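You operate a simulated robot arm through the tools that you are given. There is no shell and no other tool.

You run a simulated two-armed robot. Do the job below in one go: nothing can be reset, and whatever is moved stays where it is left.

## Task
Clear the arm fault, slow the arm to 20 % and bring it home gently.
Fine: reset key, speed knob, then jog; swing home before the head goes down; end in auto with the ready lamp lit; keep out of the arm zone.

Only the result counts: the job must be done as asked and must still hold three seconds after the hand-in. Knocking over, shifting, dropping, spilling or breaking anything else fails it.

## Robot
Two 7-joint arms with fingered hands on one trunk that stands fixed in place. Base frame: the origin is at the foot of the trunk, x ahead of it, y to its left, z up. Lengths are in m, angles in rad, forces in N, time in s.
The left shoulder is at [0.07, 0.132, 1.217], the right one opposite. With the tool pointing down near the work surface each hand reaches from about 0.36 to 0.64 m from the base axis, measured 20 degrees to its own side. Payload 2.3 kg a hand.
The TCP of each hand is the grasp point between the finger pads, 0.025 m short of the fingertips. In the tool frame z runs along the fingers and y along their closing line. The gripper opens to 0.088 m; its body begins 0.029 m behind the TCP. The gripper is a hand of 3 fingers: y runs from the thumb to the fingers, the wrist lies at [-0.013, -0.097, -0.162] in the tool frame.
Orientation is told as [roll, pitch, yaw] about the base's x, y, z axes, in that order, counted from this pose: with the fingers straight down and the wrist toward the robot, the tool's x, y and z point along [0, 1, 0], [1, 0, 0] and [0, 0, -1] of the base frame.

## Interface
- The arms move only by the tool send_rows. It takes "left_plan", "right_plan" or both (then of equal length, played together; a hand with none holds still); each is a list of rows, each a list of 2 entries, a list of its own where there are three numbers: the shift along the base's x, y, z in units of 20 mm (1.0 is 20 mm), then the turn, a rotation vector about the base's x, y, z in units of 8 degrees (1.0 is 8 degrees). In form: [[[dx, dy, dz], [wx, wy, wz]], ...]. A call has 1 to 20 rows; each row shifts and turns the commanded pose from where the row before left it. A call with a number of a shift or a turn outside -1 to 1 is refused whole. Rows are played at 5 a second. More than 0.05 m and 0.15 rad between two rows, and nothing of the call is played. A pose out of reach is approached as far as the arm can. The call stops where the force on the tool passes 40 N (or 10 N more than at its start, if that is more) or the arm is blocked; 0.2 s more then pass. In this call time passes only in rows, and 0.2 s behind the last. It gives the time, the measured TCP pose, the force on the tool (base axes), the opening and the grip force at its end, in the units of the frame above (readings bear some noise), with the torque about the TCP (base axes, N m) and any sound that the robot's microphone picked up.
- Cameras (640 x 400 px; columns grow to the right, rows downward): "scene" is now at [0.1096, 0.0505, 1.5229]; the picture's right is [0.63, -0.77, 0.00], its down [-0.56, -0.46, -0.69] and it looks along [0.54, 0.44, -0.72] (base axes); focal length 302 px, centre (320, 200). "left" rides on the left gripper at [-0.058, -0.085, -0.099] in its tool frame; the picture's right is [-0.67, -0.35, 0.66], its down [0.69, -0.63, 0.37] and it looks along [0.29, 0.69, 0.66] (tool axes); focal length 261 px, centre (320, 200). "right" rides on the right gripper at [0.058, -0.085, -0.1] in its tool frame; the picture's right is [-0.67, 0.35, -0.66], its down [-0.69, -0.63, 0.37] and it looks along [-0.29, 0.69, 0.66] (tool axes); focal length 261 px, centre (320, 200). There is no depth. A picture from a camera that has moved, and an enlarged one, comes with that camera's place and axes in the base frame and with its lens.
- camera(camera): a new picture of that camera. No time passes.
- move_column(by): slides the trunk up (or, below 0, down) by that many m; the arms and the scene camera ride with it, the base frame stays. It gives what a move gives, with no picture.
- curl_fingers(index, middle, thumb_bend, thumb_turn, hand): sets how far each is bent, from 0 (flat) to 100 (curled in); at 30 the hand is open as for a grip, at 70 the pads meet at the TCP. One left out holds its place. A second passes; each finger stops where it meets its share of the squeeze, and holds until it gets a number again. It is the only way to open and close the hand. It gives what a move gives, with no picture; readings hold the bend of each and the force on the fingers (four entries, about 0 where the hand has none), thumb and palm. thumb_turn goes from beside the hand (0) to across from the fingers (100), as for a grip.
- pan_tilt(pan, tilt): turns the head with the scene camera to pan (to the left, within 1.501 rad either way) and tilt (down, from -0.506 to 1.204), counted from straight ahead of the robot. It gives what a move gives.
- zoom(camera, box): a new picture of the part [left, top, right, bottom] of that camera's present view, enlarged. No time passes.
- finish_job(): hands the job in; it is judged then, once.

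Nothing tells you positions but the pictures and the camera data. Unless the task says otherwise, let go and move clear before handing in.

The tools are called after "Request:" by a JSON object that holds its "api" and its "payload". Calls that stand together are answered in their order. send_rows: Moves the arms, as the interface text tells. Its arguments: {"type":"object","properties":{"left_plan":{"type":"array","items":{"type":"array"}},"right_plan":{"type":"array","items":{"type":"array"}}},"required":[]} The other tools are called the same way: move_column (by) moves the trunk up or down; curl_fingers (index, middle, thumb_bend, thumb_turn, hand) moves the fingers one by one; pan_tilt (pan, tilt) turns the head that bears the scene camera; camera (camera) takes a picture; zoom (camera, box) takes an enlarged picture of a part of a camera's view; finish_job () hands the job in.

At the start:

```text
t: 0.0
left_eef_pos: [0.3149, 0.327, 1.2297]
left_tcp_rot: [0.001, 0.0, 0.0]
left_contact_force: [-0.1, -0.4, -0.8]
left_moment: [0.02, -0.02, 0.01]
left_grip_width: 0.0878
left_grasp_force: 0.1
left_shape: jaw
left_bend: [30.0, 30.0, 30.0, 98.0]
left_finger forces: [0.0, 0.0, 0.0, 0.0, 0.1, 0.1]
right_eef_pos: [0.4393, 0.0266, 1.2761]
right_tcp_rot: [0.001, 0.0, 0.0]
right_contact_force: [0.4, -0.8, -0.2]
right_moment: [0.04, -0.01, 0.02]
right_grip_width: 0.0874
right_grasp_force: 0.1
right_shape: jaw
right_bend: [30.0, 30.0, 30.0, 98.0]
right_finger forces: [0.0, 0.0, 0.1, 0.0, 0.0, 0.1]
trunk travel left (down, up): [-0.775, 0.065]
head pan, tilt (commanded): [0.686, 0.806]
```

scene: 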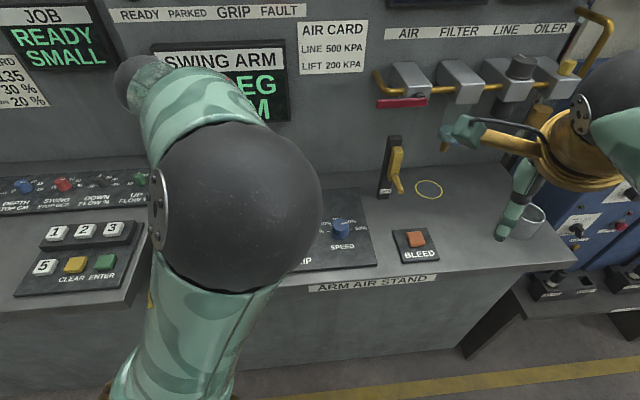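
right: 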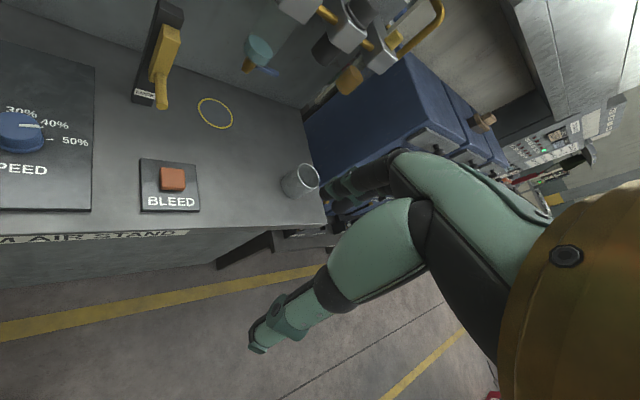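
left: 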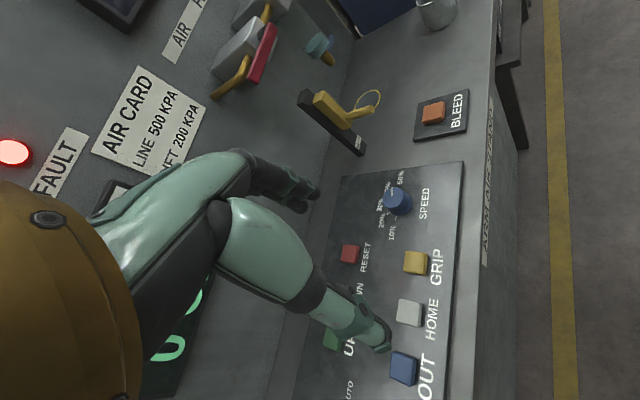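

The scene shows an air stand with a keypad, control panel (reset, speed knob, jog buttons), a bleed button and a swing-arm display, with my left arm blocking part of the view. I'll look around with the head first before moving anything.

Request:
{"api": "pan_tilt", "payload": {"pan": 0.9, "tilt": 0.5}}

Request:
{"api": "camera", "payload": {"camera": "scene"}}

Request:
{"api": "zoom", "payload": {"camera": "left", "box": [280, 150, 520, 400]}}

```text
t: 0.8
left_eef_pos: [0.3157, 0.3269, 1.2299]
left_tcp_rot: [0.001, 0.001, 0.002]
left_contact_force: [-0.3, 0.2, 0.7]
left_moment: [0.02, 0.01, -0.04]
left_grip_width: 0.0876
left_grasp_force: 0.1
left_shape: jaw
left_bend: [30.0, 30.0, 30.0, 98.0]
left_finger forces: [0.1, 0.0, 0.0, 0.1, 0.0, 0.1]
right_eef_pos: [0.4419, 0.027, 1.2765]
right_tcp_rot: [0.001, 0.0, -0.001]
right_contact_force: [-0.7, -0.1, 0.2]
right_moment: [0.0, 0.0, 0.03]
right_grip_width: 0.0874
right_grasp_force: 0.2
right_shape: jaw
right_bend: [30.0, 30.0, 30.0, 98.0]
right_finger forces: [0.1, 0.1, 0.1, 0.0, 0.0, 0.1]
trunk travel left (down, up): [-0.775, 0.065]
head pan, tilt (commanded): [0.901, 0.499]
```

```text
taken
camera scene: at [0.1039, 0.0707, 1.5493], right [0.78, -0.62, 0.0], down [-0.3, -0.38, -0.88], along [0.55, 0.69, -0.48], focal length 302 px, centre (320, 200)
```

scene: 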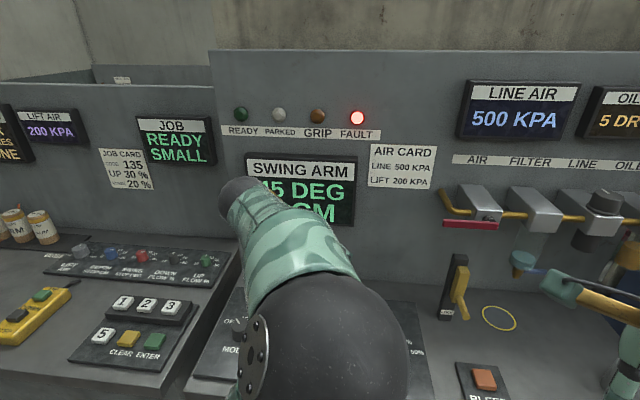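

```text
1.60 times, centred on (400, 275) of left
camera zoom: at [0.2305, 0.269, 1.3282], right [-0.35, -0.67, -0.66], down [-0.63, 0.69, -0.37], along [0.69, 0.29, -0.66], focal length 417 px, centre (192, 80)
```

zoom: 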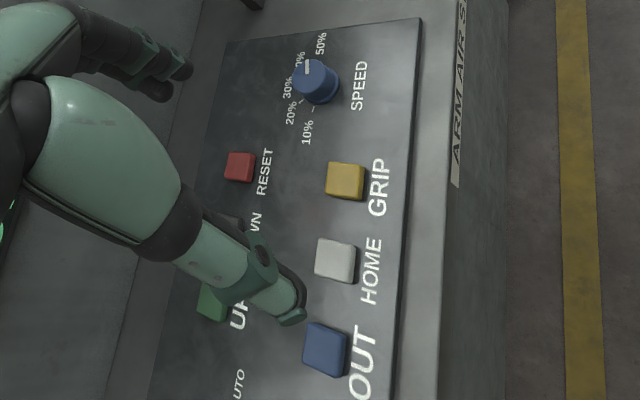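

The panel carries a mode selector, UP/DOWN/OUT/HOME/GRIP/RESET keys and a SPEED knob, and the fault lamp is lit. I'll look further left and right to find the physical swing arm and its zone.

Request:
{"api": "pan_tilt", "payload": {"pan": 1.45, "tilt": 0.6}}

Request:
{"api": "camera", "payload": {"camera": "scene"}}

Request:
{"api": "pan_tilt", "payload": {"pan": 0.2, "tilt": 0.5}}

Request:
{"api": "camera", "payload": {"camera": "scene"}}

Request:
{"api": "pan_tilt", "payload": {"pan": -0.7, "tilt": 0.5}}

Request:
{"api": "camera", "payload": {"camera": "scene"}}

```text
t: 1.8
left_eef_pos: [0.3149, 0.326, 1.2307]
left_tcp_rot: [0.001, 0.001, 0.001]
left_contact_force: [0.3, 0.7, 0.5]
left_moment: [-0.01, 0.03, -0.02]
left_grip_width: 0.0879
left_grasp_force: 0.0
left_shape: jaw
left_bend: [30.0, 30.0, 30.0, 98.0]
left_finger forces: [0.0, 0.1, 0.1, 0.0, 0.0, 0.0]
right_eef_pos: [0.4401, 0.0253, 1.2771]
right_tcp_rot: [-0.001, 0.0, 0.0]
right_contact_force: [0.3, -0.2, -0.6]
right_moment: [0.01, 0.0, 0.01]
right_grip_width: 0.0875
right_grasp_force: 0.0
right_shape: jaw
right_bend: [30.0, 30.0, 30.0, 98.0]
right_finger forces: [0.0, 0.1, 0.0, 0.0, 0.0, 0.0]
trunk travel left (down, up): [-0.775, 0.065]
head pan, tilt (commanded): [1.45, 0.6]
```

```text
taken
camera scene: at [0.0582, 0.0871, 1.5403], right [0.99, -0.12, 0.0], down [-0.07, -0.56, -0.83], along [0.1, 0.82, -0.56], focal length 302 px, centre (320, 200)
```

scene: 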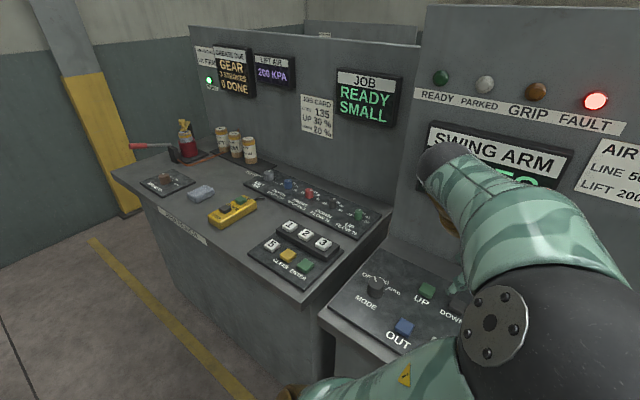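

```text
t: 3.2
left_eef_pos: [0.3151, 0.325, 1.2308]
left_tcp_rot: [0.001, 0.001, 0.001]
left_contact_force: [-0.5, -0.6, 0.4]
left_moment: [0.0, -0.02, 0.0]
left_grip_width: 0.0875
left_grasp_force: 0.1
left_shape: jaw
left_bend: [30.0, 30.0, 30.0, 98.0]
left_finger forces: [0.0, 0.0, 0.0, 0.0, 0.1, 0.1]
right_eef_pos: [0.4405, 0.0254, 1.2761]
right_tcp_rot: [-0.002, -0.001, 0.0]
right_contact_force: [-1.2, 0.3, 0.0]
right_moment: [0.05, -0.03, 0.0]
right_grip_width: 0.0881
right_grasp_force: 0.1
right_shape: jaw
right_bend: [30.0, 30.0, 30.0, 98.0]
right_finger forces: [0.0, 0.0, 0.0, 0.0, 0.1, 0.1]
trunk travel left (down, up): [-0.775, 0.065]
head pan, tilt (commanded): [0.201, 0.499]
```

```text
taken
camera scene: at [0.1366, 0.0177, 1.5494], right [0.2, -0.98, 0.0], down [-0.47, -0.1, -0.88], along [0.86, 0.18, -0.48], focal length 302 px, centre (320, 200)
```

scene: 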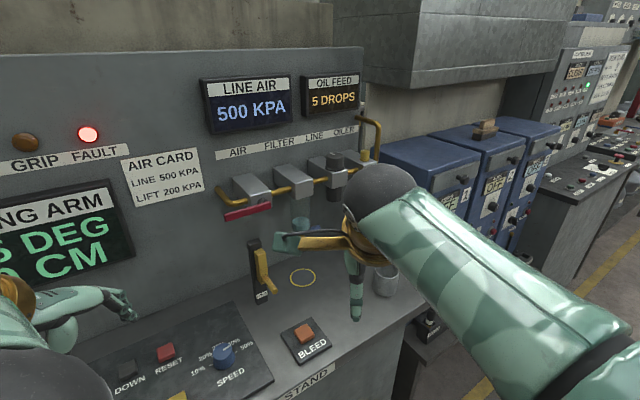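

```text
t: 4.4
left_eef_pos: [0.3165, 0.3261, 1.2309]
left_tcp_rot: [-0.001, 0.001, 0.001]
left_contact_force: [-0.1, 0.3, -0.6]
left_moment: [0.0, -0.02, 0.02]
left_grip_width: 0.0877
left_grasp_force: 0.0
left_shape: jaw
left_bend: [30.0, 30.0, 30.0, 98.0]
left_finger forces: [0.1, 0.1, 0.0, 0.1, 0.0, 0.0]
right_eef_pos: [0.4405, 0.0274, 1.2765]
right_tcp_rot: [0.0, 0.001, 0.001]
right_contact_force: [-0.1, 0.8, 0.3]
right_moment: [0.02, -0.01, -0.01]
right_grip_width: 0.0876
right_grasp_force: 0.1
right_shape: jaw
right_bend: [30.0, 30.0, 30.0, 98.0]
right_finger forces: [0.0, 0.0, 0.0, 0.0, 0.0, 0.0]
trunk travel left (down, up): [-0.775, 0.065]
head pan, tilt (commanded): [-0.7, 0.499]
```

```text
taken
camera scene: at [0.1171, -0.059, 1.5494], right [-0.64, -0.77, 0.0], down [-0.37, 0.31, -0.88], along [0.67, -0.57, -0.48], focal length 302 px, centre (320, 200)
```

scene: 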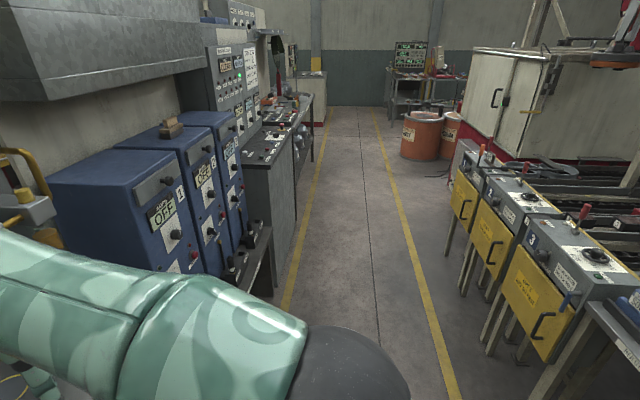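

The stand is to the left-front, furnaces ahead-right, and a machine with an orange arm may be behind on the right. I'll look further right to find the swing arm itself.

Request:
{"api": "pan_tilt", "payload": {"pan": -1.45, "tilt": 0.4}}

Request:
{"api": "camera", "payload": {"camera": "scene"}}

Request:
{"api": "pan_tilt", "payload": {"pan": 0.6, "tilt": -0.1}}

Request:
{"api": "camera", "payload": {"camera": "scene"}}

Request:
{"api": "pan_tilt", "payload": {"pan": 1.5, "tilt": 0.1}}

Request:
{"api": "camera", "payload": {"camera": "scene"}}

```text
t: 5.5
left_eef_pos: [0.316, 0.3264, 1.23]
left_tcp_rot: [0.0, 0.001, -0.001]
left_contact_force: [0.6, 0.7, 0.3]
left_moment: [0.02, -0.02, -0.01]
left_grip_width: 0.0878
left_grasp_force: 0.1
left_shape: jaw
left_bend: [30.0, 30.0, 30.0, 98.0]
left_finger forces: [0.0, 0.0, 0.0, 0.1, 0.1, 0.1]
right_eef_pos: [0.4391, 0.0271, 1.2778]
right_tcp_rot: [-0.001, 0.001, 0.0]
right_contact_force: [-0.5, 0.0, 0.4]
right_moment: [-0.03, 0.02, -0.03]
right_grip_width: 0.0873
right_grasp_force: 0.1
right_shape: jaw
right_bend: [30.0, 30.0, 30.0, 98.0]
right_finger forces: [0.1, 0.0, 0.0, 0.1, 0.0, 0.0]
trunk travel left (down, up): [-0.775, 0.065]
head pan, tilt (commanded): [-1.45, 0.4]
```

```text
taken
camera scene: at [0.0587, -0.0924, 1.5585], right [-0.99, -0.12, 0.0], down [-0.05, 0.39, -0.92], along [0.11, -0.91, -0.39], focal length 302 px, centre (320, 200)
```

scene: 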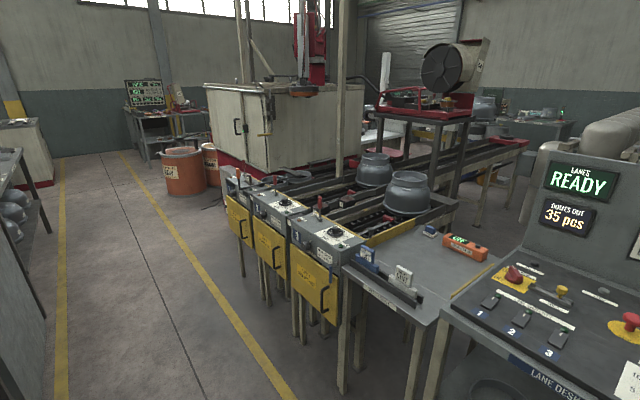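

```text
t: 7.5
left_eef_pos: [0.3161, 0.3256, 1.2302]
left_tcp_rot: [0.0, -0.001, -0.001]
left_contact_force: [-0.7, 0.8, 0.1]
left_moment: [-0.01, -0.02, 0.02]
left_grip_width: 0.0876
left_grasp_force: 0.0
left_shape: jaw
left_bend: [30.0, 30.0, 30.0, 98.0]
left_finger forces: [0.0, 0.0, 0.0, 0.1, 0.0, 0.1]
right_eef_pos: [0.4391, 0.0259, 1.278]
right_tcp_rot: [-0.001, 0.0, 0.002]
right_contact_force: [-0.2, 0.1, 0.3]
right_moment: [0.01, 0.0, -0.01]
right_grip_width: 0.0875
right_grasp_force: 0.0
right_shape: jaw
right_bend: [30.0, 30.0, 30.0, 98.0]
right_finger forces: [0.0, 0.1, 0.0, 0.0, 0.0, 0.0]
trunk travel left (down, up): [-0.775, 0.065]
head pan, tilt (commanded): [0.6, -0.099]
```

```text
taken
camera scene: at [0.1194, 0.0486, 1.6043], right [0.56, -0.83, 0.0], down [0.08, 0.06, -1.0], along [0.82, 0.56, 0.1], focal length 302 px, centre (320, 200)
```

scene: 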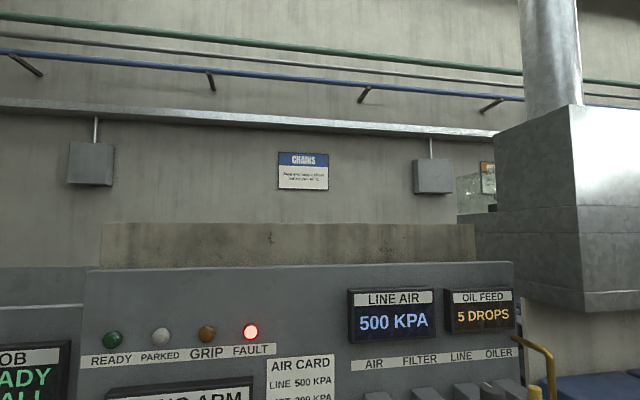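

```text
t: 8.7
left_eef_pos: [0.3168, 0.3264, 1.2308]
left_tcp_rot: [0.001, -0.001, -0.001]
left_contact_force: [-0.9, -0.1, -0.1]
left_moment: [-0.03, 0.0, 0.02]
left_grip_width: 0.0875
left_grasp_force: 0.0
left_shape: jaw
left_bend: [30.0, 30.0, 30.0, 98.0]
left_finger forces: [0.0, 0.1, 0.0, 0.0, 0.1, 0.0]
right_eef_pos: [0.4402, 0.026, 1.2764]
right_tcp_rot: [0.002, 0.001, 0.001]
right_contact_force: [-0.7, 0.2, -0.1]
right_moment: [-0.01, 0.01, -0.03]
right_grip_width: 0.0876
right_grasp_force: 0.1
right_shape: jaw
right_bend: [30.0, 30.0, 30.0, 98.0]
right_finger forces: [0.0, 0.1, 0.0, 0.1, 0.0, 0.0]
trunk travel left (down, up): [-0.775, 0.065]
head pan, tilt (commanded): [1.499, 0.099]
```

```text
taken
camera scene: at [0.0542, 0.0912, 1.5865], right [1.0, -0.07, 0.0], down [-0.01, -0.1, -1.0], along [0.07, 0.99, -0.1], focal length 302 px, centre (320, 200)
```

scene: 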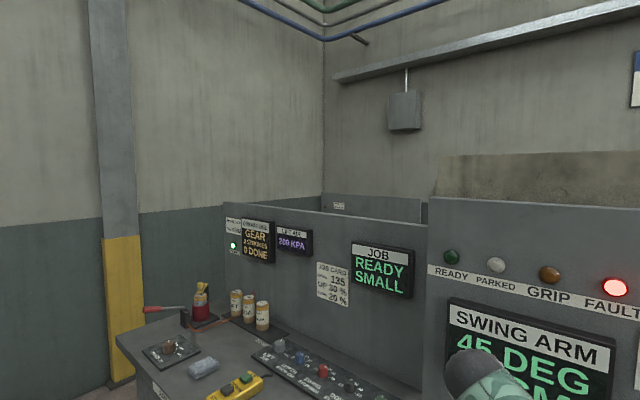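

The swing arm itself is not near me (it is behind or off the stand); the panel keys lie on the desk at about z≈0.9 on a stand turned about 45° to me. I'll turn the left hand to yaw ≈45° and shift it back and to the left so both cameras see the panel.

Request:
{"api": "send_rows", "payload": {"left_plan": [[[-0.6, 0.2, 0], [0, 0, 0.94]], [[-0.6, 0.2, 0], [0, 0, 0.94]], [[-0.6, 0.2, 0], [0, 0, 0.94]], [[-0.6, 0.2, 0], [0, 0, 0.94]], [[-0.6, 0.2, 0], [0, 0, 0.94]], [[-0.6, 0.2, 0], [0, 0, 0.94]]]}}

Request:
{"api": "pan_tilt", "payload": {"pan": 0.75, "tilt": 0.75}}

Request:
{"api": "camera", "payload": {"camera": "scene"}}

Request:
{"api": "camera", "payload": {"camera": "left"}}

```text
t: 10.1
left_eef_pos: [0.2495, 0.3746, 1.2251]
left_tcp_rot: [-0.002, -0.001, 0.786]
left_contact_force: [0.5, 0.1, -0.4]
left_moment: [0.0, 0.03, 0.03]
left_grip_width: 0.0876
left_grasp_force: 0.1
left_shape: jaw
left_bend: [30.0, 30.0, 30.0, 98.0]
left_finger forces: [0.0, 0.1, 0.1, 0.0, 0.0, 0.0]
left hand out of reach, approached as far as the arm can: row 4, 5, 6
right_eef_pos: [0.4389, 0.0253, 1.2775]
right_tcp_rot: [0.002, -0.001, 0.0]
right_contact_force: [-0.2, -0.6, 0.3]
right_moment: [-0.02, 0.0, 0.01]
right_grip_width: 0.0875
right_grasp_force: 0.0
right_shape: jaw
right_bend: [30.0, 30.0, 30.0, 98.0]
right_finger forces: [0.0, 0.0, 0.0, 0.0, 0.0, 0.0]
trunk travel left (down, up): [-0.775, 0.065]
head pan, tilt (commanded): [1.499, 0.099]
```

```text
t: 11.2
left_eef_pos: [0.2503, 0.3741, 1.2246]
left_tcp_rot: [0.0, 0.0, 0.788]
left_contact_force: [-0.9, 0.0, -0.2]
left_moment: [0.01, 0.01, 0.0]
left_grip_width: 0.0875
left_grasp_force: 0.1
left_shape: jaw
left_bend: [30.0, 30.0, 30.0, 98.0]
left_finger forces: [0.0, 0.0, 0.1, 0.0, 0.0, 0.0]
right_eef_pos: [0.4407, 0.0264, 1.2761]
right_tcp_rot: [0.0, 0.0, 0.001]
right_contact_force: [-0.3, -0.3, 0.5]
right_moment: [-0.01, 0.0, -0.01]
right_grip_width: 0.0876
right_grasp_force: 0.0
right_shape: jaw
right_bend: [30.0, 30.0, 30.0, 98.0]
right_finger forces: [0.0, 0.1, 0.1, 0.0, 0.0, 0.0]
trunk travel left (down, up): [-0.775, 0.065]
head pan, tilt (commanded): [0.75, 0.75]
```

```text
taken
camera scene: at [0.1079, 0.0561, 1.5275], right [0.68, -0.73, 0.0], down [-0.5, -0.47, -0.73], along [0.53, 0.5, -0.68], focal length 302 px, centre (320, 200)
```

scene: 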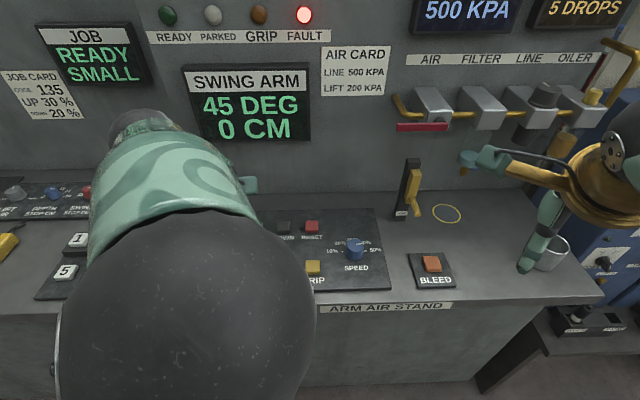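

```text
taken
camera left: at [0.2308, 0.2746, 1.3224], right [0.23, -0.72, -0.65], down [-0.93, 0.04, -0.37], along [0.29, 0.69, -0.66], focal length 261 px, centre (320, 200)
```

left: 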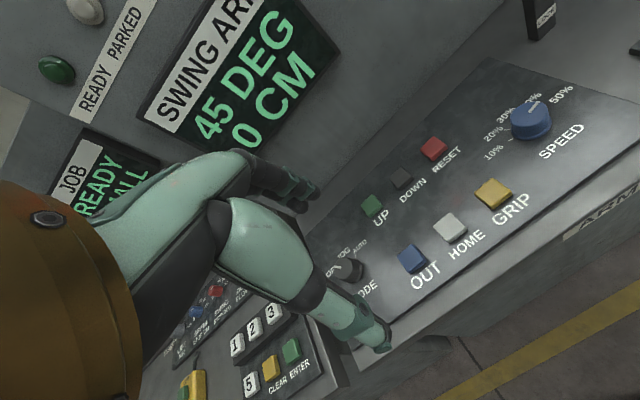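

Display reads 45 DEG / 0 CM, and the panel is UP, DOWN, RESET, SPEED in the back row with MODE, OUT, HOME, GRIP in front. I'll zoom to read the knob scale and mode position.

Request:
{"api": "zoom", "payload": {"camera": "left", "box": [300, 60, 620, 300]}}

Request:
{"api": "zoom", "payload": {"camera": "left", "box": [310, 220, 420, 320]}}

Request:
{"api": "zoom", "payload": {"camera": "left", "box": [470, 70, 600, 170]}}

Request:
{"api": "zoom", "payload": {"camera": "scene", "box": [260, 190, 480, 330]}}

```text
1.67 times, centred on (460, 180) of left
camera zoom: at [0.2308, 0.2746, 1.3224], right [0.23, -0.72, -0.65], down [-0.93, 0.04, -0.37], along [0.29, 0.69, -0.66], focal length 434 px, centre (87, 233)
```

zoom: 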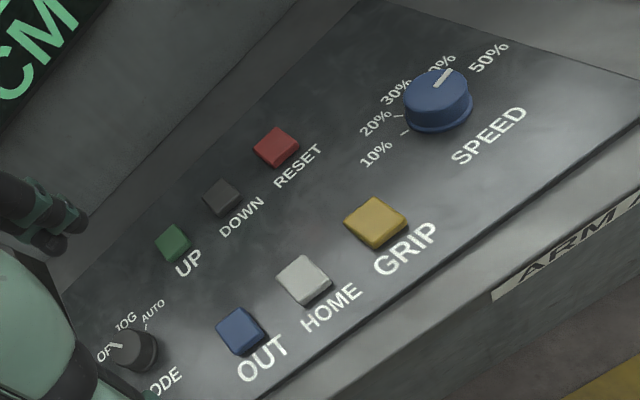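

```text
4.00 times, centred on (365, 270) of left
camera zoom: at [0.2308, 0.2746, 1.3224], right [0.23, -0.72, -0.65], down [-0.93, 0.04, -0.37], along [0.29, 0.69, -0.66], focal length 1043 px, centre (140, -80)
```

zoom: 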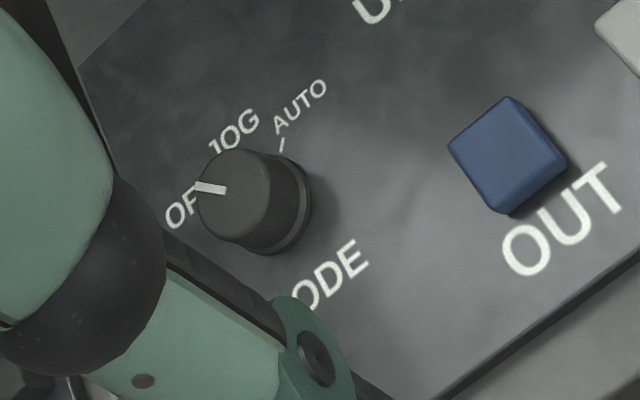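

```text
4.00 times, centred on (535, 120) of left
camera zoom: at [0.2308, 0.2746, 1.3224], right [0.23, -0.72, -0.65], down [-0.93, 0.04, -0.37], along [0.29, 0.69, -0.66], focal length 1043 px, centre (-540, 520)
```

zoom: 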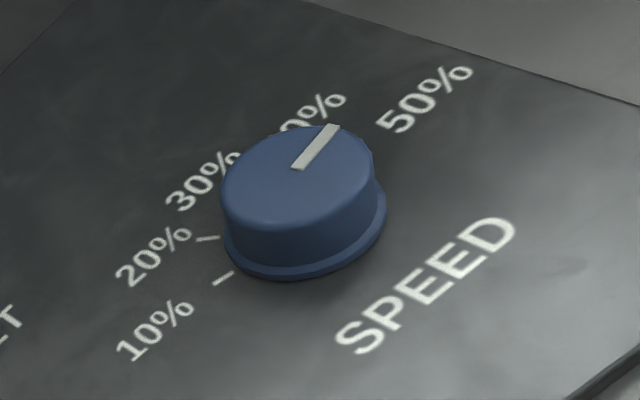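

```text
2.86 times, centred on (370, 260) of scene
camera zoom: at [0.1079, 0.0561, 1.5275], right [0.68, -0.73, 0.0], down [-0.5, -0.47, -0.73], along [0.53, 0.5, -0.68], focal length 864 px, centre (177, 29)
```

zoom: 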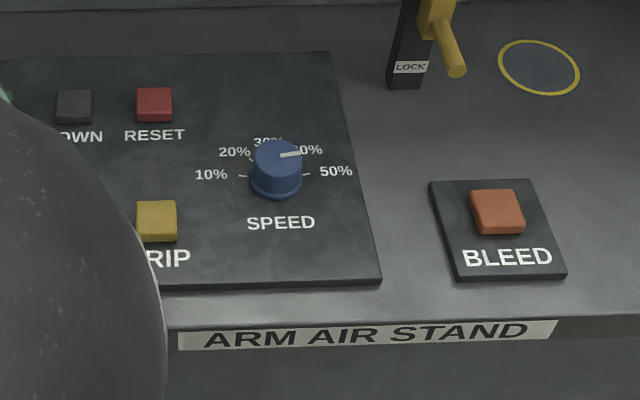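

MODE points to OFF, the speed pointer sits at about 50 %, and I place the keys (45° grid) at RESET ≈(0.503,0.453), DOWN ≈(0.446,0.507), HOME ≈(0.352,0.412), speed knob ≈(0.515,0.315), MODE ≈(0.260,0.588), key tops ≈0.91. I'll close the left hand to a poker and bring it above RESET at a safe height.

Request:
{"api": "curl_fingers", "payload": {"hand": "left", "index": 70, "middle": 70, "thumb_bend": 70}}

Request:
{"api": "send_rows", "payload": {"left_plan": [[[0.97, 0.3, -0.6], [0, 0, 0]], [[0.97, 0.3, -0.6], [0, 0, 0]], [[0.97, 0.3, -0.6], [0, 0, 0]], [[0.97, 0.3, -0.6], [0, 0, 0]], [[0.97, 0.3, -0.6], [0, 0, 0]], [[0.97, 0.3, -0.6], [0, 0, 0]], [[0.97, 0.3, -0.6], [0, 0, 0]], [[0.97, 0.3, -0.6], [0, 0, 0]], [[0.97, 0.3, -0.6], [0, 0, 0]], [[0.97, 0.3, -0.6], [0, 0, 0]], [[0.97, 0.3, -0.6], [0, 0, 0]]]}}

Request:
{"api": "camera", "payload": {"camera": "left"}}

Request:
{"api": "camera", "payload": {"camera": "scene"}}

```text
t: 12.2
left_eef_pos: [0.2498, 0.3743, 1.2238]
left_tcp_rot: [0.0, 0.001, 0.786]
left_contact_force: [-0.2, 0.7, 0.2]
left_moment: [0.0, 0.01, -0.03]
left_grip_width: 0.0
left_grasp_force: 0.1
left_shape: fingers
left_bend: [70.0, 70.0, 70.0, 98.0]
left_finger forces: [0.0, 0.1, 0.1, 0.0, 0.0, 0.0]
right_eef_pos: [0.4414, 0.0263, 1.2766]
right_tcp_rot: [0.001, 0.0, 0.001]
right_contact_force: [-0.3, 0.5, 0.6]
right_moment: [0.02, 0.01, -0.01]
right_grip_width: 0.0875
right_grasp_force: 0.1
right_shape: jaw
right_bend: [30.0, 30.0, 30.0, 98.0]
right_finger forces: [0.1, 0.0, 0.0, 0.0, 0.0, 0.0]
trunk travel left (down, up): [-0.775, 0.065]
head pan, tilt (commanded): [0.75, 0.75]
```

```text
t: 14.6
left_eef_pos: [0.4653, 0.4428, 1.0932]
left_tcp_rot: [0.0, 0.0, 0.789]
left_contact_force: [0.3, -0.3, 0.8]
left_moment: [0.01, 0.01, -0.01]
left_grip_width: 0.0
left_grasp_force: 0.0
left_shape: fingers
left_bend: [70.0, 70.0, 70.0, 98.0]
left_finger forces: [0.1, 0.0, 0.1, 0.1, 0.0, 0.0]
right_eef_pos: [0.441, 0.0275, 1.2767]
right_tcp_rot: [-0.001, 0.003, -0.002]
right_contact_force: [0.0, 0.1, 1.0]
right_moment: [-0.05, -0.02, 0.01]
right_grip_width: 0.0876
right_grasp_force: 0.0
right_shape: jaw
right_bend: [30.0, 30.0, 30.0, 98.0]
right_finger forces: [0.0, 0.0, 0.1, 0.0, 0.0, 0.2]
trunk travel left (down, up): [-0.775, 0.065]
head pan, tilt (commanded): [0.75, 0.75]
```

```text
taken
camera left: at [0.4472, 0.343, 1.1916], right [0.23, -0.72, -0.66], down [-0.93, 0.04, -0.36], along [0.29, 0.69, -0.66], focal length 261 px, centre (320, 200)
```

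left: 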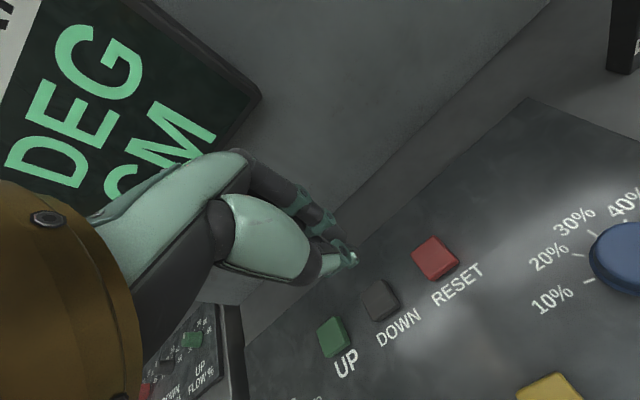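

```text
taken
camera scene: at [0.1093, 0.0569, 1.5273], right [0.68, -0.73, 0.0], down [-0.5, -0.47, -0.73], along [0.53, 0.5, -0.68], focal length 302 px, centre (320, 200)
```

scene: 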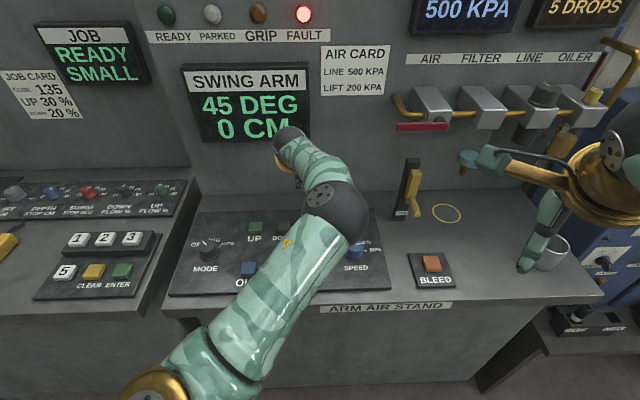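

The tip projection agrees with the picture, and RESET re-measures at about (0.498, 0.450). I'll move over it and descend to a tip height of about 0.945.

Request:
{"api": "send_rows", "payload": {"left_plan": [[[0.54, 0.12, -0.5], [0, 0, 0]], [[0.54, 0.12, -0.8], [0, 0, 0]], [[0.54, 0.12, -0.8], [0, 0, 0]], [[0, 0, -1], [0, 0, 0]], [[0, 0, -1], [0, 0, 0]], [[0, 0, -1], [0, 0, 0]], [[0, 0, -1], [0, 0, 0]]]}}

Request:
{"api": "camera", "payload": {"camera": "left"}}

Request:
{"api": "camera", "payload": {"camera": "scene"}}

```text
t: 16.2
left_eef_pos: [0.4981, 0.4506, 0.9709]
left_tcp_rot: [0.001, -0.001, 0.789]
left_contact_force: [-0.1, 0.7, -0.2]
left_moment: [-0.02, 0.0, 0.02]
left_grip_width: 0.0
left_grasp_force: 0.0
left_shape: fingers
left_bend: [70.0, 70.0, 70.0, 98.0]
left_finger forces: [0.1, 0.1, 0.0, 0.0, 0.0, 0.1]
right_eef_pos: [0.4391, 0.0284, 1.2768]
right_tcp_rot: [0.0, 0.001, 0.001]
right_contact_force: [-0.4, -0.4, 0.0]
right_moment: [-0.04, 0.0, 0.01]
right_grip_width: 0.0878
right_grasp_force: 0.0
right_shape: jaw
right_bend: [30.0, 30.0, 30.0, 98.0]
right_finger forces: [0.0, 0.1, 0.0, 0.1, 0.0, 0.1]
trunk travel left (down, up): [-0.775, 0.065]
head pan, tilt (commanded): [0.75, 0.75]
```

```text
taken
camera left: at [0.4789, 0.3493, 1.0682], right [0.23, -0.72, -0.66], down [-0.93, 0.04, -0.37], along [0.29, 0.69, -0.66], focal length 261 px, centre (320, 200)
```

left: 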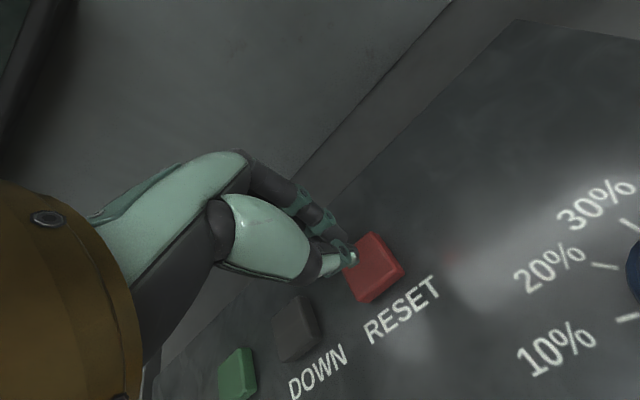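

```text
taken
camera scene: at [0.1084, 0.0565, 1.5274], right [0.68, -0.73, 0.0], down [-0.5, -0.47, -0.73], along [0.53, 0.5, -0.68], focal length 302 px, centre (320, 200)
```

scene: 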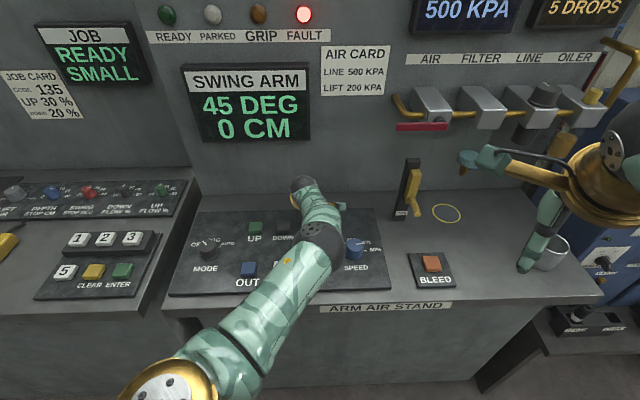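

The tip is over the RESET key with about 35 mm to go. I'll descend in small rows and watch the force and the fault lamp.

Request:
{"api": "send_rows", "payload": {"left_plan": [[[0, -0.05, -0.6], [0, 0, 0]], [[0, -0.05, -0.5], [0, 0, 0]], [[0, 0, -0.25], [0, 0, 0]], [[0, 0, -0.2], [0, 0, 0]]]}}

Request:
{"api": "camera", "payload": {"camera": "left"}}

Request:
{"api": "camera", "payload": {"camera": "scene"}}

```text
t: 17.2
left_eef_pos: [0.4944, 0.4451, 0.9452]
left_tcp_rot: [0.001, -0.011, 0.789]
left_contact_force: [4.1, 4.3, 22.5]
left_moment: [0.09, -0.37, 0.06]
left_grip_width: 0.0
left_grasp_force: 11.7
left_shape: fingers
left_bend: [69.0, 70.0, 71.0, 98.0]
left_finger forces: [19.2, 0.5, 0.0, 0.0, 2.5, 0.0]
right_eef_pos: [0.4369, 0.0223, 1.2793]
right_tcp_rot: [0.003, -0.002, -0.002]
right_contact_force: [-0.2, 0.3, 0.1]
right_moment: [0.02, 0.01, -0.02]
right_grip_width: 0.0876
right_grasp_force: 0.0
right_shape: jaw
right_bend: [30.0, 30.0, 30.0, 98.0]
right_finger forces: [0.0, 0.1, 0.0, 0.0, 0.0, 0.1]
trunk travel left (down, up): [-0.775, 0.065]
head pan, tilt (commanded): [0.75, 0.75]
heard: click
```

```text
taken
camera left: at [0.4752, 0.344, 1.0422], right [0.24, -0.71, -0.66], down [-0.93, 0.04, -0.37], along [0.29, 0.7, -0.65], focal length 261 px, centre (320, 200)
```

left: 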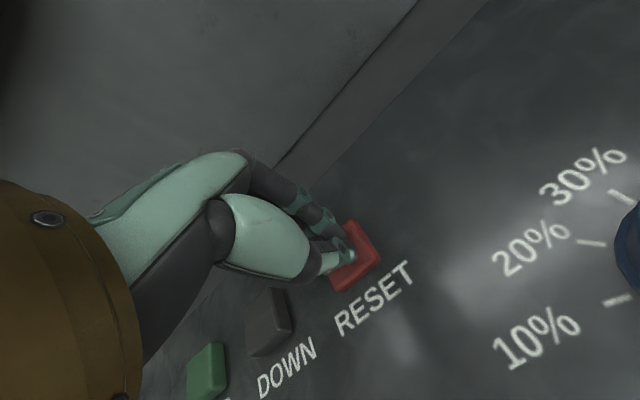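

```text
taken
camera scene: at [0.1034, 0.0517, 1.5283], right [0.68, -0.73, 0.0], down [-0.5, -0.46, -0.73], along [0.54, 0.5, -0.68], focal length 302 px, centre (320, 200)
```

scene: 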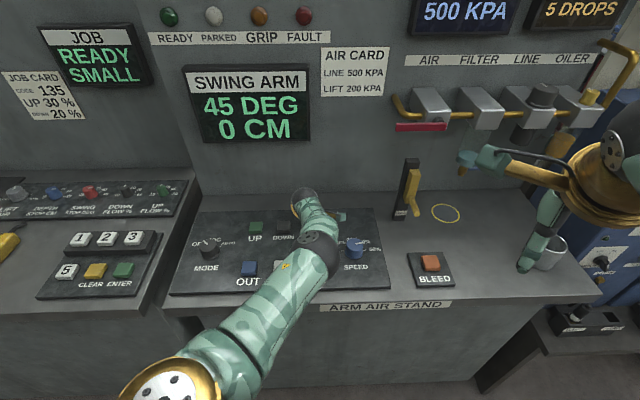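

FAULT went out with a click, so the reset worked. Now I'll lift off, open the hand and go above the speed knob at yaw ≈0 so I can turn it counter-clockwise from 50 % toward 20 %.

Request:
{"api": "send_rows", "payload": {"left_plan": [[[0, 0, 1], [0, 0, 0]], [[0, 0, 1], [0, 0, 0]], [[0, 0, 1], [0, 0, 0]], [[0, 0, 1], [0, 0, 0]], [[0, 0, 1], [0, 0, 0]], [[0, 0, 0.5], [0, 0, 0]]]}}

Request:
{"api": "curl_fingers", "payload": {"hand": "left", "index": 30, "middle": 30, "thumb_bend": 30}}

Request:
{"api": "send_rows", "payload": {"left_plan": [[[0.1, -0.94, 0], [0, 0, -0.8]], [[0.1, -0.94, 0], [0, 0, -0.8]], [[0.1, -0.94, 0], [0, 0, -0.8]], [[0.1, -0.94, 0], [0, 0, -0.8]], [[0.1, -0.94, 0], [0, 0, -0.8]], [[0.1, -0.94, 0], [0, 0, -0.8]], [[0.1, -0.94, 0], [0, 0, -0.8]]]}}

Request:
{"api": "camera", "payload": {"camera": "left"}}

Request:
{"api": "camera", "payload": {"camera": "scene"}}

Request:
{"api": "camera", "payload": {"camera": "right"}}

```text
t: 18.6
left_eef_pos: [0.4953, 0.4458, 1.0502]
left_tcp_rot: [0.002, 0.001, 0.79]
left_contact_force: [-0.3, -0.3, 0.4]
left_moment: [-0.01, -0.02, -0.01]
left_grip_width: 0.0001
left_grasp_force: 0.2
left_shape: fingers
left_bend: [70.0, 70.0, 70.0, 98.0]
left_finger forces: [0.0, 0.0, 0.1, 0.0, 0.1, 0.0]
right_eef_pos: [0.4391, 0.0259, 1.2774]
right_tcp_rot: [0.0, 0.0, 0.001]
right_contact_force: [0.1, 0.0, -0.1]
right_moment: [0.0, -0.01, -0.01]
right_grip_width: 0.0877
right_grasp_force: 0.0
right_shape: jaw
right_bend: [30.0, 30.0, 30.0, 98.0]
right_finger forces: [0.0, 0.0, 0.0, 0.1, 0.0, 0.0]
trunk travel left (down, up): [-0.775, 0.065]
head pan, tilt (commanded): [0.75, 0.75]
```

```text
t: 19.6
left_eef_pos: [0.4979, 0.4458, 1.0501]
left_tcp_rot: [0.0, 0.001, 0.79]
left_contact_force: [-0.4, 0.3, 0.2]
left_moment: [-0.01, -0.02, -0.02]
left_grip_width: 0.0843
left_grasp_force: 0.0
left_shape: fingers
left_bend: [30.0, 30.0, 30.0, 98.0]
left_finger forces: [0.1, 0.0, 0.0, 0.0, 0.0, 0.0]
right_eef_pos: [0.4401, 0.0258, 1.2764]
right_tcp_rot: [0.001, -0.002, 0.001]
right_contact_force: [-0.2, 0.4, 0.1]
right_moment: [-0.02, 0.02, -0.01]
right_grip_width: 0.0875
right_grasp_force: 0.0
right_shape: jaw
right_bend: [30.0, 30.0, 30.0, 98.0]
right_finger forces: [0.0, 0.1, 0.0, 0.0, 0.1, 0.0]
trunk travel left (down, up): [-0.775, 0.065]
head pan, tilt (commanded): [0.75, 0.75]
```

```text
t: 21.2
left_eef_pos: [0.5115, 0.3137, 1.0499]
left_tcp_rot: [0.001, 0.002, 0.004]
left_contact_force: [-0.1, 0.4, -0.3]
left_moment: [-0.04, 0.0, 0.02]
left_grip_width: 0.0843
left_grasp_force: 0.1
left_shape: fingers
left_bend: [30.0, 30.0, 30.0, 98.0]
left_finger forces: [0.1, 0.0, 0.0, 0.1, 0.0, 0.1]
right_eef_pos: [0.4402, 0.0264, 1.2764]
right_tcp_rot: [0.0, 0.001, 0.0]
right_contact_force: [-0.3, 0.1, 0.0]
right_moment: [0.02, 0.01, 0.03]
right_grip_width: 0.0875
right_grasp_force: 0.0
right_shape: jaw
right_bend: [30.0, 30.0, 30.0, 98.0]
right_finger forces: [0.0, 0.0, 0.0, 0.1, 0.0, 0.0]
trunk travel left (down, up): [-0.775, 0.065]
head pan, tilt (commanded): [0.75, 0.75]
```

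```text
taken
camera left: at [0.4265, 0.2569, 1.1477], right [-0.35, -0.67, -0.66], down [-0.63, 0.68, -0.37], along [0.69, 0.29, -0.66], focal length 261 px, centre (320, 200)
```

left: 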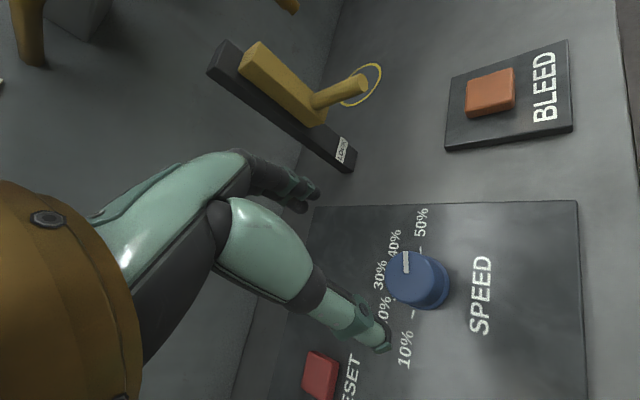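

```text
taken
camera scene: at [0.1083, 0.0555, 1.5274], right [0.68, -0.73, 0.0], down [-0.5, -0.47, -0.73], along [0.53, 0.5, -0.68], focal length 302 px, centre (320, 200)
```

scene: 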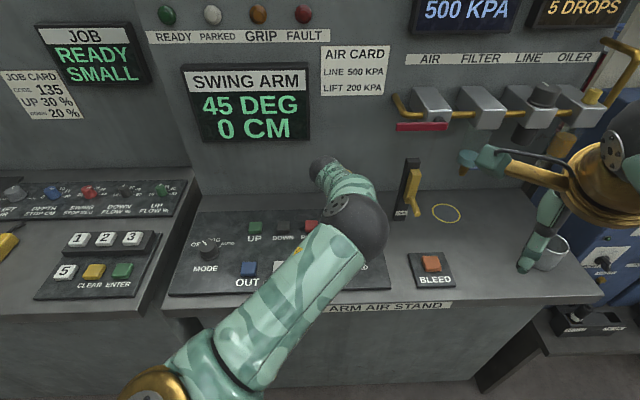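

```text
taken
camera right: at [0.3554, 0.082, 1.3775], right [0.35, -0.67, 0.66], down [-0.63, -0.68, -0.37], along [0.69, -0.29, -0.66], focal length 261 px, centre (320, 200)
```

right: 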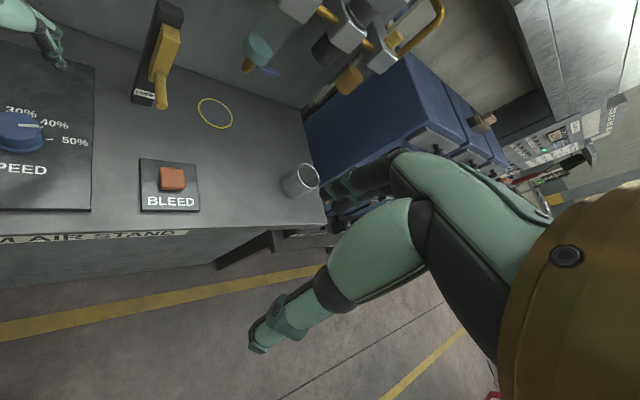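

The knob is in view below the open hand. I'll zoom to pin its centre and pointer angle.

Request:
{"api": "zoom", "payload": {"camera": "left", "box": [360, 200, 500, 340]}}

Request:
{"api": "zoom", "payload": {"camera": "right", "box": [0, 90, 100, 190]}}

```text
2.86 times, centred on (430, 270) of left
camera zoom: at [0.4265, 0.2569, 1.1477], right [-0.35, -0.67, -0.66], down [-0.63, 0.68, -0.37], along [0.69, 0.29, -0.66], focal length 745 px, centre (6, 0)
```

zoom: 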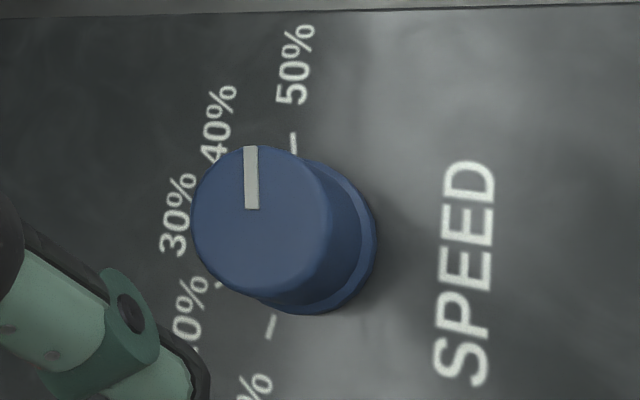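

```text
4.00 times, centred on (50, 140) of right
camera zoom: at [0.3554, 0.082, 1.3775], right [0.35, -0.67, 0.66], down [-0.63, -0.68, -0.37], along [0.69, -0.29, -0.66], focal length 1043 px, centre (1400, 440)
```

zoom: 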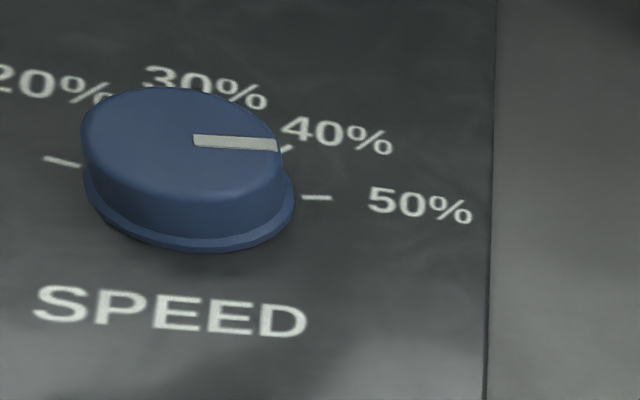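

The pointer sits at 50 % and the knob is centred at about (0.511, 0.313), top ≈0.93, directly under the hand. I'll descend around it, slowing at the end.

Request:
{"api": "send_rows", "payload": {"left_plan": [[[0, 0, -1], [0, 0, 0]], [[0, 0, -1], [0, 0, 0]], [[0, 0, -1], [0, 0, 0]], [[0, 0, -1], [0, 0, 0]], [[0, 0, -0.6], [0, 0, 0]], [[0, 0, -0.4], [0, 0, 0]]]}}

Request:
{"api": "camera", "payload": {"camera": "left"}}

Request:
{"api": "zoom", "payload": {"camera": "right", "box": [0, 0, 160, 200]}}

```text
t: 22.6
left_eef_pos: [0.5099, 0.3153, 0.9502]
left_tcp_rot: [0.0, -0.003, 0.006]
left_contact_force: [-0.1, 1.0, -0.3]
left_moment: [0.0, -0.02, -0.02]
left_grip_width: 0.0845
left_grasp_force: 0.0
left_shape: fingers
left_bend: [30.0, 30.0, 30.0, 98.0]
left_finger forces: [0.0, 0.0, 0.0, 0.0, 0.1, 0.0]
right_eef_pos: [0.441, 0.0271, 1.2759]
right_tcp_rot: [0.0, 0.002, 0.001]
right_contact_force: [-0.6, -0.6, -0.1]
right_moment: [0.02, -0.02, -0.01]
right_grip_width: 0.0879
right_grasp_force: 0.0
right_shape: jaw
right_bend: [30.0, 30.0, 30.0, 98.0]
right_finger forces: [0.0, 0.0, 0.0, 0.0, 0.0, 0.0]
trunk travel left (down, up): [-0.775, 0.065]
head pan, tilt (commanded): [0.75, 0.75]
```

```text
taken
camera left: at [0.4262, 0.2574, 1.0487], right [-0.34, -0.67, -0.66], down [-0.63, 0.68, -0.37], along [0.69, 0.29, -0.66], focal length 261 px, centre (320, 200)
```

left: 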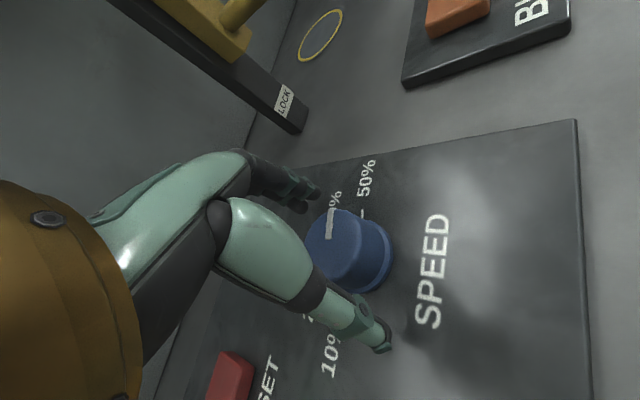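

```text
2.00 times, centred on (80, 100) of right
camera zoom: at [0.3553, 0.0825, 1.3774], right [0.35, -0.67, 0.66], down [-0.63, -0.69, -0.37], along [0.69, -0.29, -0.66], focal length 521 px, centre (800, 400)
```

zoom: 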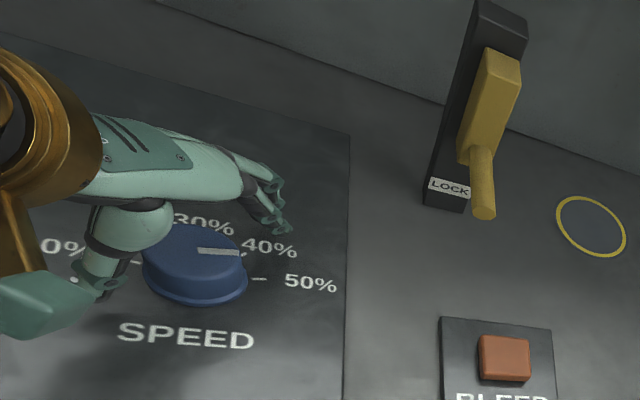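

The knob sits between thumb and fingers. I'll go down 13 mm more and close on it.

Request:
{"api": "send_rows", "payload": {"left_plan": [[[0.05, -0.05, -0.35], [0, 0, 0]], [[0, 0, -0.3], [0, 0, 0]]]}}

Request:
{"api": "curl_fingers", "payload": {"hand": "left", "index": 55, "middle": 55, "thumb_bend": 55}}

Request:
{"api": "camera", "payload": {"camera": "left"}}

Request:
{"api": "zoom", "payload": {"camera": "right", "box": [0, 0, 160, 200]}}

```text
t: 23.2
left_eef_pos: [0.5109, 0.3147, 0.9375]
left_tcp_rot: [0.002, 0.0, 0.005]
left_contact_force: [-0.3, -0.1, -0.9]
left_moment: [-0.01, 0.0, -0.03]
left_grip_width: 0.0842
left_grasp_force: 0.0
left_shape: fingers
left_bend: [30.0, 30.0, 30.0, 98.0]
left_finger forces: [0.0, 0.0, 0.1, 0.0, 0.1, 0.0]
right_eef_pos: [0.4415, 0.0269, 1.2769]
right_tcp_rot: [0.0, 0.0, -0.001]
right_contact_force: [0.2, -0.6, 0.5]
right_moment: [0.01, 0.01, -0.01]
right_grip_width: 0.0877
right_grasp_force: 0.2
right_shape: jaw
right_bend: [30.0, 30.0, 30.0, 98.0]
right_finger forces: [0.0, 0.1, 0.0, 0.0, 0.1, 0.0]
trunk travel left (down, up): [-0.775, 0.065]
head pan, tilt (commanded): [0.75, 0.75]
```

```text
t: 24.2
left_eef_pos: [0.5107, 0.3132, 0.9408]
left_tcp_rot: [0.002, -0.005, 0.008]
left_contact_force: [5.9, 1.5, 17.1]
left_moment: [0.17, -0.62, -0.02]
left_grip_width: 0.0391
left_grasp_force: 10.4
left_shape: fingers
left_bend: [52.0, 49.0, 51.0, 98.0]
left_finger forces: [2.4, 16.5, 0.1, 0.1, 2.5, 0.1]
right_eef_pos: [0.4371, 0.0247, 1.2782]
right_tcp_rot: [0.002, -0.002, 0.001]
right_contact_force: [1.1, 1.0, -0.1]
right_moment: [0.02, 0.03, -0.03]
right_grip_width: 0.0876
right_grasp_force: 0.1
right_shape: jaw
right_bend: [30.0, 30.0, 30.0, 98.0]
right_finger forces: [0.0, 0.0, 0.1, 0.0, 0.0, 0.0]
trunk travel left (down, up): [-0.775, 0.065]
head pan, tilt (commanded): [0.75, 0.75]
```

```text
taken
camera left: at [0.4246, 0.2549, 1.038], right [-0.34, -0.67, -0.66], down [-0.63, 0.68, -0.37], along [0.7, 0.29, -0.66], focal length 261 px, centre (320, 200)
```

left: 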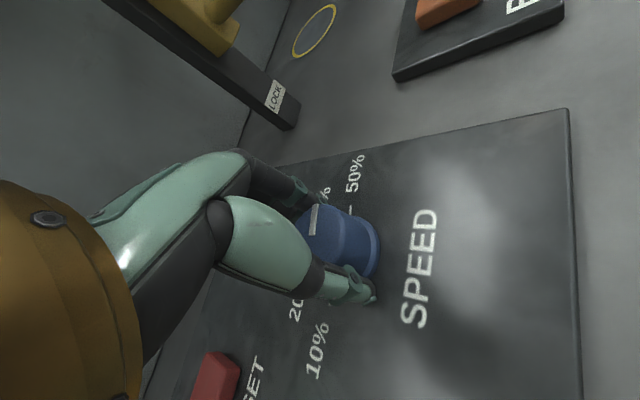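

```text
2.00 times, centred on (80, 100) of right
camera zoom: at [0.3524, 0.0801, 1.3786], right [0.35, -0.67, 0.65], down [-0.63, -0.68, -0.37], along [0.7, -0.28, -0.66], focal length 521 px, centre (800, 400)
```

zoom: 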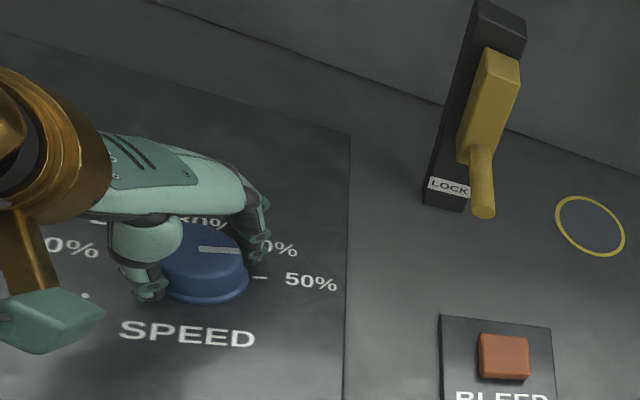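

The hand has closed on the knob but pushes down on the panel (17 N). I'll lift slightly to relieve it and check the grip.

Request:
{"api": "send_rows", "payload": {"left_plan": [[[0, 0, 0.15], [0, 0, 0]], [[0, 0, 0.15], [0, 0, 0]]]}}

Request:
{"api": "zoom", "payload": {"camera": "left", "box": [240, 120, 440, 340]}}

```text
t: 24.8
left_eef_pos: [0.5103, 0.3147, 0.9418]
left_tcp_rot: [0.0, 0.002, 0.005]
left_contact_force: [-1.6, -0.8, -3.1]
left_moment: [-0.04, -0.03, -0.01]
left_grip_width: 0.039
left_grasp_force: 3.1
left_shape: fingers
left_bend: [52.0, 54.0, 51.0, 97.0]
left_finger forces: [1.3, 0.4, 0.0, 0.0, 3.7, 0.0]
right_eef_pos: [0.4418, 0.027, 1.2766]
right_tcp_rot: [0.0, 0.0, 0.0]
right_contact_force: [-0.1, 0.6, 0.6]
right_moment: [0.02, -0.04, 0.01]
right_grip_width: 0.0876
right_grasp_force: 0.1
right_shape: jaw
right_bend: [30.0, 30.0, 30.0, 98.0]
right_finger forces: [0.0, 0.0, 0.0, 0.0, 0.0, 0.0]
trunk travel left (down, up): [-0.775, 0.065]
head pan, tilt (commanded): [0.75, 0.75]
```

```text
1.82 times, centred on (340, 230) of left
camera zoom: at [0.4265, 0.2571, 1.0401], right [-0.35, -0.67, -0.65], down [-0.64, 0.68, -0.36], along [0.69, 0.29, -0.66], focal length 474 px, centre (284, 146)
```

zoom: 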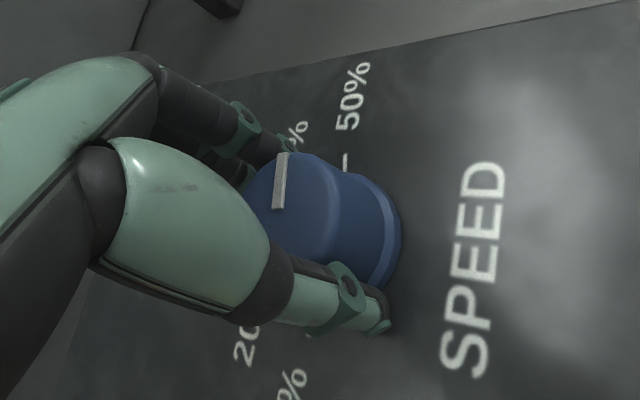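

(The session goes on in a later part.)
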